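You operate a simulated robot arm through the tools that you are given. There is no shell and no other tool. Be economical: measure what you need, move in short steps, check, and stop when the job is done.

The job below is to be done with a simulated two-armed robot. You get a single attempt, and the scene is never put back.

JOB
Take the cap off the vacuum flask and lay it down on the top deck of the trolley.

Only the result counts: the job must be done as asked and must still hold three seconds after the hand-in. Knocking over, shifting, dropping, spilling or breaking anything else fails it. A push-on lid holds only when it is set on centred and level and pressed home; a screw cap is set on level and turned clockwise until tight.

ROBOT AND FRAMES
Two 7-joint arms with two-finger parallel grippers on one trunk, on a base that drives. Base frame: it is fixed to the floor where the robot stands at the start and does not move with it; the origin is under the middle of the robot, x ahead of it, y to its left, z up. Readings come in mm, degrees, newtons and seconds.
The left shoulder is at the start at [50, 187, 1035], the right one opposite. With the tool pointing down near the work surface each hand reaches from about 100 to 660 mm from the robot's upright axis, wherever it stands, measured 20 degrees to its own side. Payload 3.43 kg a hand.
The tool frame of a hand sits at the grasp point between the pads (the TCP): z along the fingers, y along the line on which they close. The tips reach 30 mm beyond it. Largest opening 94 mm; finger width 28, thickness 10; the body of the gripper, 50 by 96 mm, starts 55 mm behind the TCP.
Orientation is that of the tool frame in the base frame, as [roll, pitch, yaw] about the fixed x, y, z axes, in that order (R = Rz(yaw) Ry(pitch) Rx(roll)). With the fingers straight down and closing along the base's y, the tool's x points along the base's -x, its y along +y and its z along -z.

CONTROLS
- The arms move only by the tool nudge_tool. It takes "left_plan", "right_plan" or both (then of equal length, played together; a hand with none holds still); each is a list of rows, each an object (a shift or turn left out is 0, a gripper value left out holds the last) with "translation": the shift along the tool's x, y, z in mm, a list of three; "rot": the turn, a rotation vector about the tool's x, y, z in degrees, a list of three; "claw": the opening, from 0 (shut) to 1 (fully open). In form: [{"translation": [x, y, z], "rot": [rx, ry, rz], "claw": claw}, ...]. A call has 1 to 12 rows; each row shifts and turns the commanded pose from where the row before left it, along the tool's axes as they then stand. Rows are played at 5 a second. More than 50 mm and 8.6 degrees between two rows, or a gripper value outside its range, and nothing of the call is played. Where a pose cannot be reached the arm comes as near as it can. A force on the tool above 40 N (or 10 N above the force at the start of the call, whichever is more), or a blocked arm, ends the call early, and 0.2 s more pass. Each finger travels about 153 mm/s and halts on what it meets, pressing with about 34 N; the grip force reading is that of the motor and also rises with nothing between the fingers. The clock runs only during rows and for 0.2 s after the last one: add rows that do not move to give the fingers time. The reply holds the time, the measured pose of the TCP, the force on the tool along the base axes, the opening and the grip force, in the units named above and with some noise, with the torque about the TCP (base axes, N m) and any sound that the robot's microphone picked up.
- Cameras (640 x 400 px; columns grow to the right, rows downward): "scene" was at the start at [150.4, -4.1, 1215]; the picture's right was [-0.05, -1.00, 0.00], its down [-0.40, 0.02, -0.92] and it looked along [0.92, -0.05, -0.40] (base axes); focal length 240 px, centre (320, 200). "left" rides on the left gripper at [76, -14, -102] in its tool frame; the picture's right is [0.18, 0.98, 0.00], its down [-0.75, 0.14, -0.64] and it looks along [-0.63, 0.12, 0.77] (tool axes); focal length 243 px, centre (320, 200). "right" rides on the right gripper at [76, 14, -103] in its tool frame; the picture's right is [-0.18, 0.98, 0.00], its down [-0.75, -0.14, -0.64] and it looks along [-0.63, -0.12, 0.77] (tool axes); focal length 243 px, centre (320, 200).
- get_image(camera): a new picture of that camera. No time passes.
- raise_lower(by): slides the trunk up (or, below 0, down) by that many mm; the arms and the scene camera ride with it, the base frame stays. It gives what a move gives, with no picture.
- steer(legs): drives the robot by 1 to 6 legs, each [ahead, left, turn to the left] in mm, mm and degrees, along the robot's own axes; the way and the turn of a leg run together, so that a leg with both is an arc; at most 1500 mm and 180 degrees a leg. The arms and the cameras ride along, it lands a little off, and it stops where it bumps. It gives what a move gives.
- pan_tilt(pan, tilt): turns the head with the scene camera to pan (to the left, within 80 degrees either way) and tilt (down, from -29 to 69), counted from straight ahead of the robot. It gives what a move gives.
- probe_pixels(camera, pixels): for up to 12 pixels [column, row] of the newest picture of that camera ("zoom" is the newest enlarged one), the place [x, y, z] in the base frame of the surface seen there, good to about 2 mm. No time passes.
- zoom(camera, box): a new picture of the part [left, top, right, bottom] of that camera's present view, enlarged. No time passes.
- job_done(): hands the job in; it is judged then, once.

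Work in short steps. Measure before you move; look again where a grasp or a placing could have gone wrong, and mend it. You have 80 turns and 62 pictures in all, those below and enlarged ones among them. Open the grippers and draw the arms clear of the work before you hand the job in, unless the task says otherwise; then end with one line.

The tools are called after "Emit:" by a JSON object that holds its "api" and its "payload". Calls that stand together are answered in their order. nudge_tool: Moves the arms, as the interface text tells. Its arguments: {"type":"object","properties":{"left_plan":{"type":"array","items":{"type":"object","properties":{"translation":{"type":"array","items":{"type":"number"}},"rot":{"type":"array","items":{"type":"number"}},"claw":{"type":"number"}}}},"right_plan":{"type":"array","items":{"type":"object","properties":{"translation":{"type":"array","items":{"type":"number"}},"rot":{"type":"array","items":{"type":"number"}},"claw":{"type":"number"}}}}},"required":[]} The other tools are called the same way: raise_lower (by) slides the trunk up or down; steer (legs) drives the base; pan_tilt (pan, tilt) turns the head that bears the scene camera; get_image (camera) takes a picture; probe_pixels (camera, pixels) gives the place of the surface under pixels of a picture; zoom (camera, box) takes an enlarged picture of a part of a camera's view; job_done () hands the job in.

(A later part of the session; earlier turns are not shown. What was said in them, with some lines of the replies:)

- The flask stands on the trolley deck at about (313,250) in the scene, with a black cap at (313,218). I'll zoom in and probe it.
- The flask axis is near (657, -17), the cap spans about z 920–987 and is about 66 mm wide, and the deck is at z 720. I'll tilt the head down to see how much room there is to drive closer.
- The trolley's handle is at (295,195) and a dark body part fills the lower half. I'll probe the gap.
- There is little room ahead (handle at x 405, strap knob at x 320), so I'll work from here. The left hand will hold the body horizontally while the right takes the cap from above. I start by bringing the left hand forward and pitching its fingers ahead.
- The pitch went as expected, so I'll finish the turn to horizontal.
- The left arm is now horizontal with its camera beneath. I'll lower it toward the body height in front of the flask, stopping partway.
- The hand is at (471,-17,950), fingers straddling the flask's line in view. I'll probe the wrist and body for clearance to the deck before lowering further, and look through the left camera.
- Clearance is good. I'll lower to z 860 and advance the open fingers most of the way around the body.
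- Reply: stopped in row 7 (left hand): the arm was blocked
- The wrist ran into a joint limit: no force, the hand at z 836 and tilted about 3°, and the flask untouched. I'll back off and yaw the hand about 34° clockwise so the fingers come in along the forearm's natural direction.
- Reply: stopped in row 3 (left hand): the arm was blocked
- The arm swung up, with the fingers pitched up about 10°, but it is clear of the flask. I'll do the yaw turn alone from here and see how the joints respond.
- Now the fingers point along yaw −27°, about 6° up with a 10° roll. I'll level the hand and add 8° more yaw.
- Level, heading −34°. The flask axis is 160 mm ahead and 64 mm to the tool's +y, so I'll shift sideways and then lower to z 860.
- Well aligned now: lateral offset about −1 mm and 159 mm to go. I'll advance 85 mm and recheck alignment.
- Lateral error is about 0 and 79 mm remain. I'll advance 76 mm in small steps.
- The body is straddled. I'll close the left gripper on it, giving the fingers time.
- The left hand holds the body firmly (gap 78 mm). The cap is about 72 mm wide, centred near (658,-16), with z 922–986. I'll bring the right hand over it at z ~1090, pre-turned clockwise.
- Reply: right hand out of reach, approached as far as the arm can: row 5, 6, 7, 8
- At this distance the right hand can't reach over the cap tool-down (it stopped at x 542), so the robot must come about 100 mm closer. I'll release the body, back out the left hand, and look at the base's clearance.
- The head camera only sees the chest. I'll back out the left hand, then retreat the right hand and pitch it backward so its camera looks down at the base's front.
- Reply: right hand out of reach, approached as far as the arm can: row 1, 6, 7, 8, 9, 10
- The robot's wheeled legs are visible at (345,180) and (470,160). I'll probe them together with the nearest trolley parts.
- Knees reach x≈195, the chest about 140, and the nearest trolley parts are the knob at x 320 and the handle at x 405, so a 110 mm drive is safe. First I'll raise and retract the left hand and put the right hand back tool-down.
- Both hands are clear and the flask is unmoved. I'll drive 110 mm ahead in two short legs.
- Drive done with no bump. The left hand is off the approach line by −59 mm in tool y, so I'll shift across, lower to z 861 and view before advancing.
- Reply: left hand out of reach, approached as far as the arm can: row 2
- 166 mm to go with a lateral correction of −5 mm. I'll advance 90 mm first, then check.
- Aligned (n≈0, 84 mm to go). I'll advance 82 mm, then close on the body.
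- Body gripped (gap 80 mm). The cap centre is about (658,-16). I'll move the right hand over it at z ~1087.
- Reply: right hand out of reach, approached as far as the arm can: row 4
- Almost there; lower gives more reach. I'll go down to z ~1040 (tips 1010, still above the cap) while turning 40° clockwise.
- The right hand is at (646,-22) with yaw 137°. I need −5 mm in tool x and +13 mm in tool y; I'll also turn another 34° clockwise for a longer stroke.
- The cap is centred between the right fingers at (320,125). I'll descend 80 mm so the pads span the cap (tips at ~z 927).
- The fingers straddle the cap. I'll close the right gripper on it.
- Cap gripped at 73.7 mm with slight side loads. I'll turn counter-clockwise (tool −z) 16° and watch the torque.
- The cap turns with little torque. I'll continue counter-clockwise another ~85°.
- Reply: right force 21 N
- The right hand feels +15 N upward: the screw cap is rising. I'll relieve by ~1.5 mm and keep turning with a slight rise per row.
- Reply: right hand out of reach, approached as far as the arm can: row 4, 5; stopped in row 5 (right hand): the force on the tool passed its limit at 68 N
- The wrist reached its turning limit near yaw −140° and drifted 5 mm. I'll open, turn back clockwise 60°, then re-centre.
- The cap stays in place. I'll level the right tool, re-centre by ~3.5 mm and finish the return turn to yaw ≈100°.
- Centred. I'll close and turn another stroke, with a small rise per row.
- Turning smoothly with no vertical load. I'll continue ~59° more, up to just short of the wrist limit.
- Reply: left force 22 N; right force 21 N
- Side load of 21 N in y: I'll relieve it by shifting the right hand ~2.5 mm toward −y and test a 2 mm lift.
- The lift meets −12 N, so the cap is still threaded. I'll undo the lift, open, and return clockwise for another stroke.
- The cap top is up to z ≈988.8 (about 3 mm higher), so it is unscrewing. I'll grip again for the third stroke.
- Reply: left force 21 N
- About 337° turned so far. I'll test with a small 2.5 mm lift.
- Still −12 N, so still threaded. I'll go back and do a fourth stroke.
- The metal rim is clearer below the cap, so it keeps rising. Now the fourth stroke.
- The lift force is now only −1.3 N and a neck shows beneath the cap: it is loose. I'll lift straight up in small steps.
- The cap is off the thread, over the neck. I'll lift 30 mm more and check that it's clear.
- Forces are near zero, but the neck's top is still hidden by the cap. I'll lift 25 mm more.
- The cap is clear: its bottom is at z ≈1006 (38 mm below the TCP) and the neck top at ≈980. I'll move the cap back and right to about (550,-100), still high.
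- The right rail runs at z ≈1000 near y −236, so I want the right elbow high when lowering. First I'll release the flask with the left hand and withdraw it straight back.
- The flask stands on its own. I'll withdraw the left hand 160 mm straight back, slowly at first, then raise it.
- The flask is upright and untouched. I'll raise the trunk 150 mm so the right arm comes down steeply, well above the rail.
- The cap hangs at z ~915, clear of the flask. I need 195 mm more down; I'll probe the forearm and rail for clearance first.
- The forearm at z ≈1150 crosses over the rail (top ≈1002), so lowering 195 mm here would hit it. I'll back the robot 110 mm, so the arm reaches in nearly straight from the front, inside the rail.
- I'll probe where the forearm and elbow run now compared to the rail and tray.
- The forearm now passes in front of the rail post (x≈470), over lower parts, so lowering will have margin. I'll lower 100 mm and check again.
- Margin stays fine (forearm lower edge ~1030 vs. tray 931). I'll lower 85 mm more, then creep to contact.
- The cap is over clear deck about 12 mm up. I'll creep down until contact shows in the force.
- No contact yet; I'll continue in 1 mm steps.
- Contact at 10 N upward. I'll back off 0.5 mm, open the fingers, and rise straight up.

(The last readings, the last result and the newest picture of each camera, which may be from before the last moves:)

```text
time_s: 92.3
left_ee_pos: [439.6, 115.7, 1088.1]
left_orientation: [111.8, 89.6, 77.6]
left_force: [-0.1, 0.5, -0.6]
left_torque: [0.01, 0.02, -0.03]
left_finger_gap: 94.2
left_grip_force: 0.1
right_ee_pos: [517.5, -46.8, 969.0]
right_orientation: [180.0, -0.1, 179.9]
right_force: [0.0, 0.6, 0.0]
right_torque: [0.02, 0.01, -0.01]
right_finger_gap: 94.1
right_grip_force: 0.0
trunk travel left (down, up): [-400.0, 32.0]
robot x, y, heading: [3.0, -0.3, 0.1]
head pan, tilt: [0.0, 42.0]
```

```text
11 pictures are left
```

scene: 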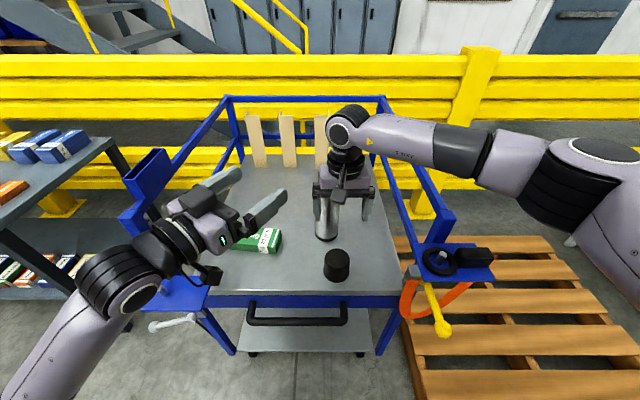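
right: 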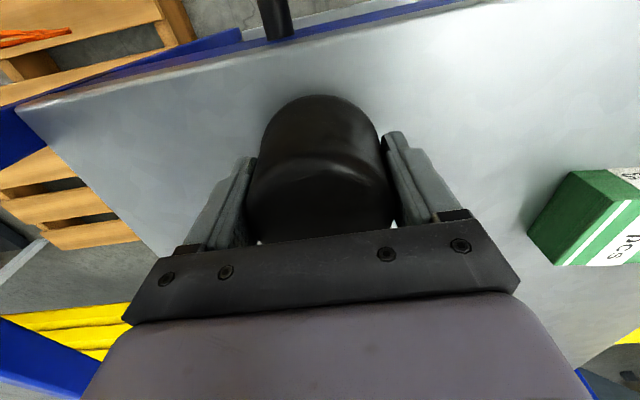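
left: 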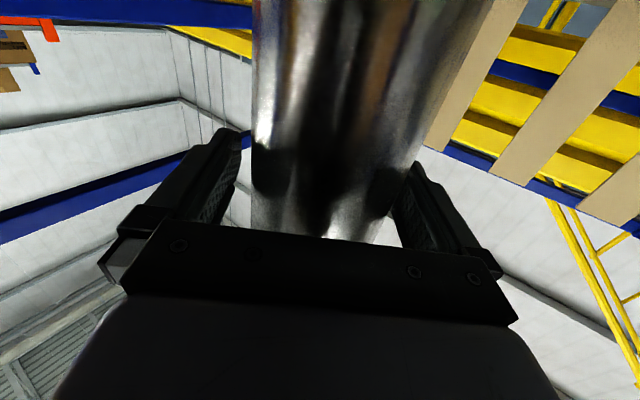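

The cap stands on the deck at (337,265) and the fingers are clear. I'll draw both hands back toward the robot and verify the final scene.

Emit:
{"api": "nudge_tool", "payload": {"right_plan": [{"translation": [0, 0, -40]}, {"translation": [0, 0, -40]}, {"translation": [35, -20, -20]}, {"translation": [35, -20, 0]}, {"translation": [35, -20, 0]}, {"translation": [35, -20, 0]}, {}], "left_plan": [{"translation": [0, 0, -15]}, {"translation": [0, 0, -15]}, {"translation": [-15, 0, -15]}, {"translation": [-15, 0, 0]}, {}, {}, {}]}}

Emit:
{"api": "zoom", "payload": {"camera": "scene", "box": [200, 120, 440, 320]}}

Emit:
{"api": "probe_pixels", "payload": {"camera": "zoom", "pixels": [[348, 268], [335, 95], [330, 220]]}}

```text
time_s: 93.9
left_ee_pos: [414.3, 140.3, 1112.3]
left_orientation: [107.4, 89.7, 73.2]
left_force: [-0.5, -0.2, 0.8]
left_torque: [0.02, -0.01, 0.0]
left_finger_gap: 93.8
left_grip_force: 0.0
left hand out of reach, approached as far as the arm can: row 3, 4
right_ee_pos: [379.0, -127.6, 1068.1]
right_orientation: [-179.9, 0.0, -180.0]
right_force: [0.3, -1.0, 0.4]
right_torque: [0.01, 0.02, -0.02]
right_finger_gap: 94.1
right_grip_force: 0.2
trunk travel left (down, up): [-400.0, 32.0]
robot x, y, heading: [-1.2, 2.0, 0.1]
head pan, tilt: [0.0, 42.0]
```

```text
2.00 times, centred on (320, 220) of scene
```

zoom: 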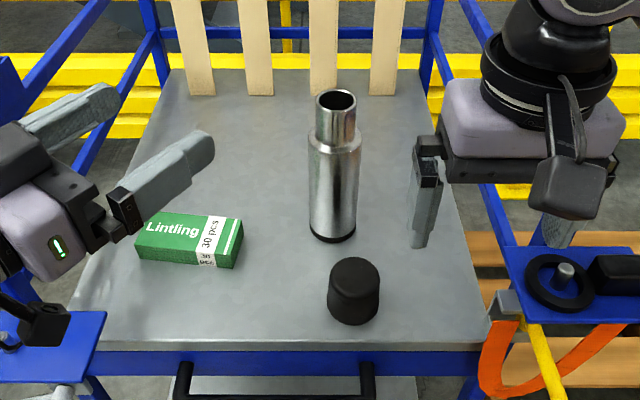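

```text
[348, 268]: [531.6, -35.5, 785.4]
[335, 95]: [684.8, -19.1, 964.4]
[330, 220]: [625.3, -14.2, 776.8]
```

The open flask stands upright where it was, the cap rests on the deck, the box is unmoved, and both hands are open and clear. Handing in.

Emit:
{"api": "job_done", "payload": {}}

```text
The job is handed in.
```

The cap is unscrewed and resting upright on the trolley's top deck; the flask is still standing where it was, and nothing else was moved.
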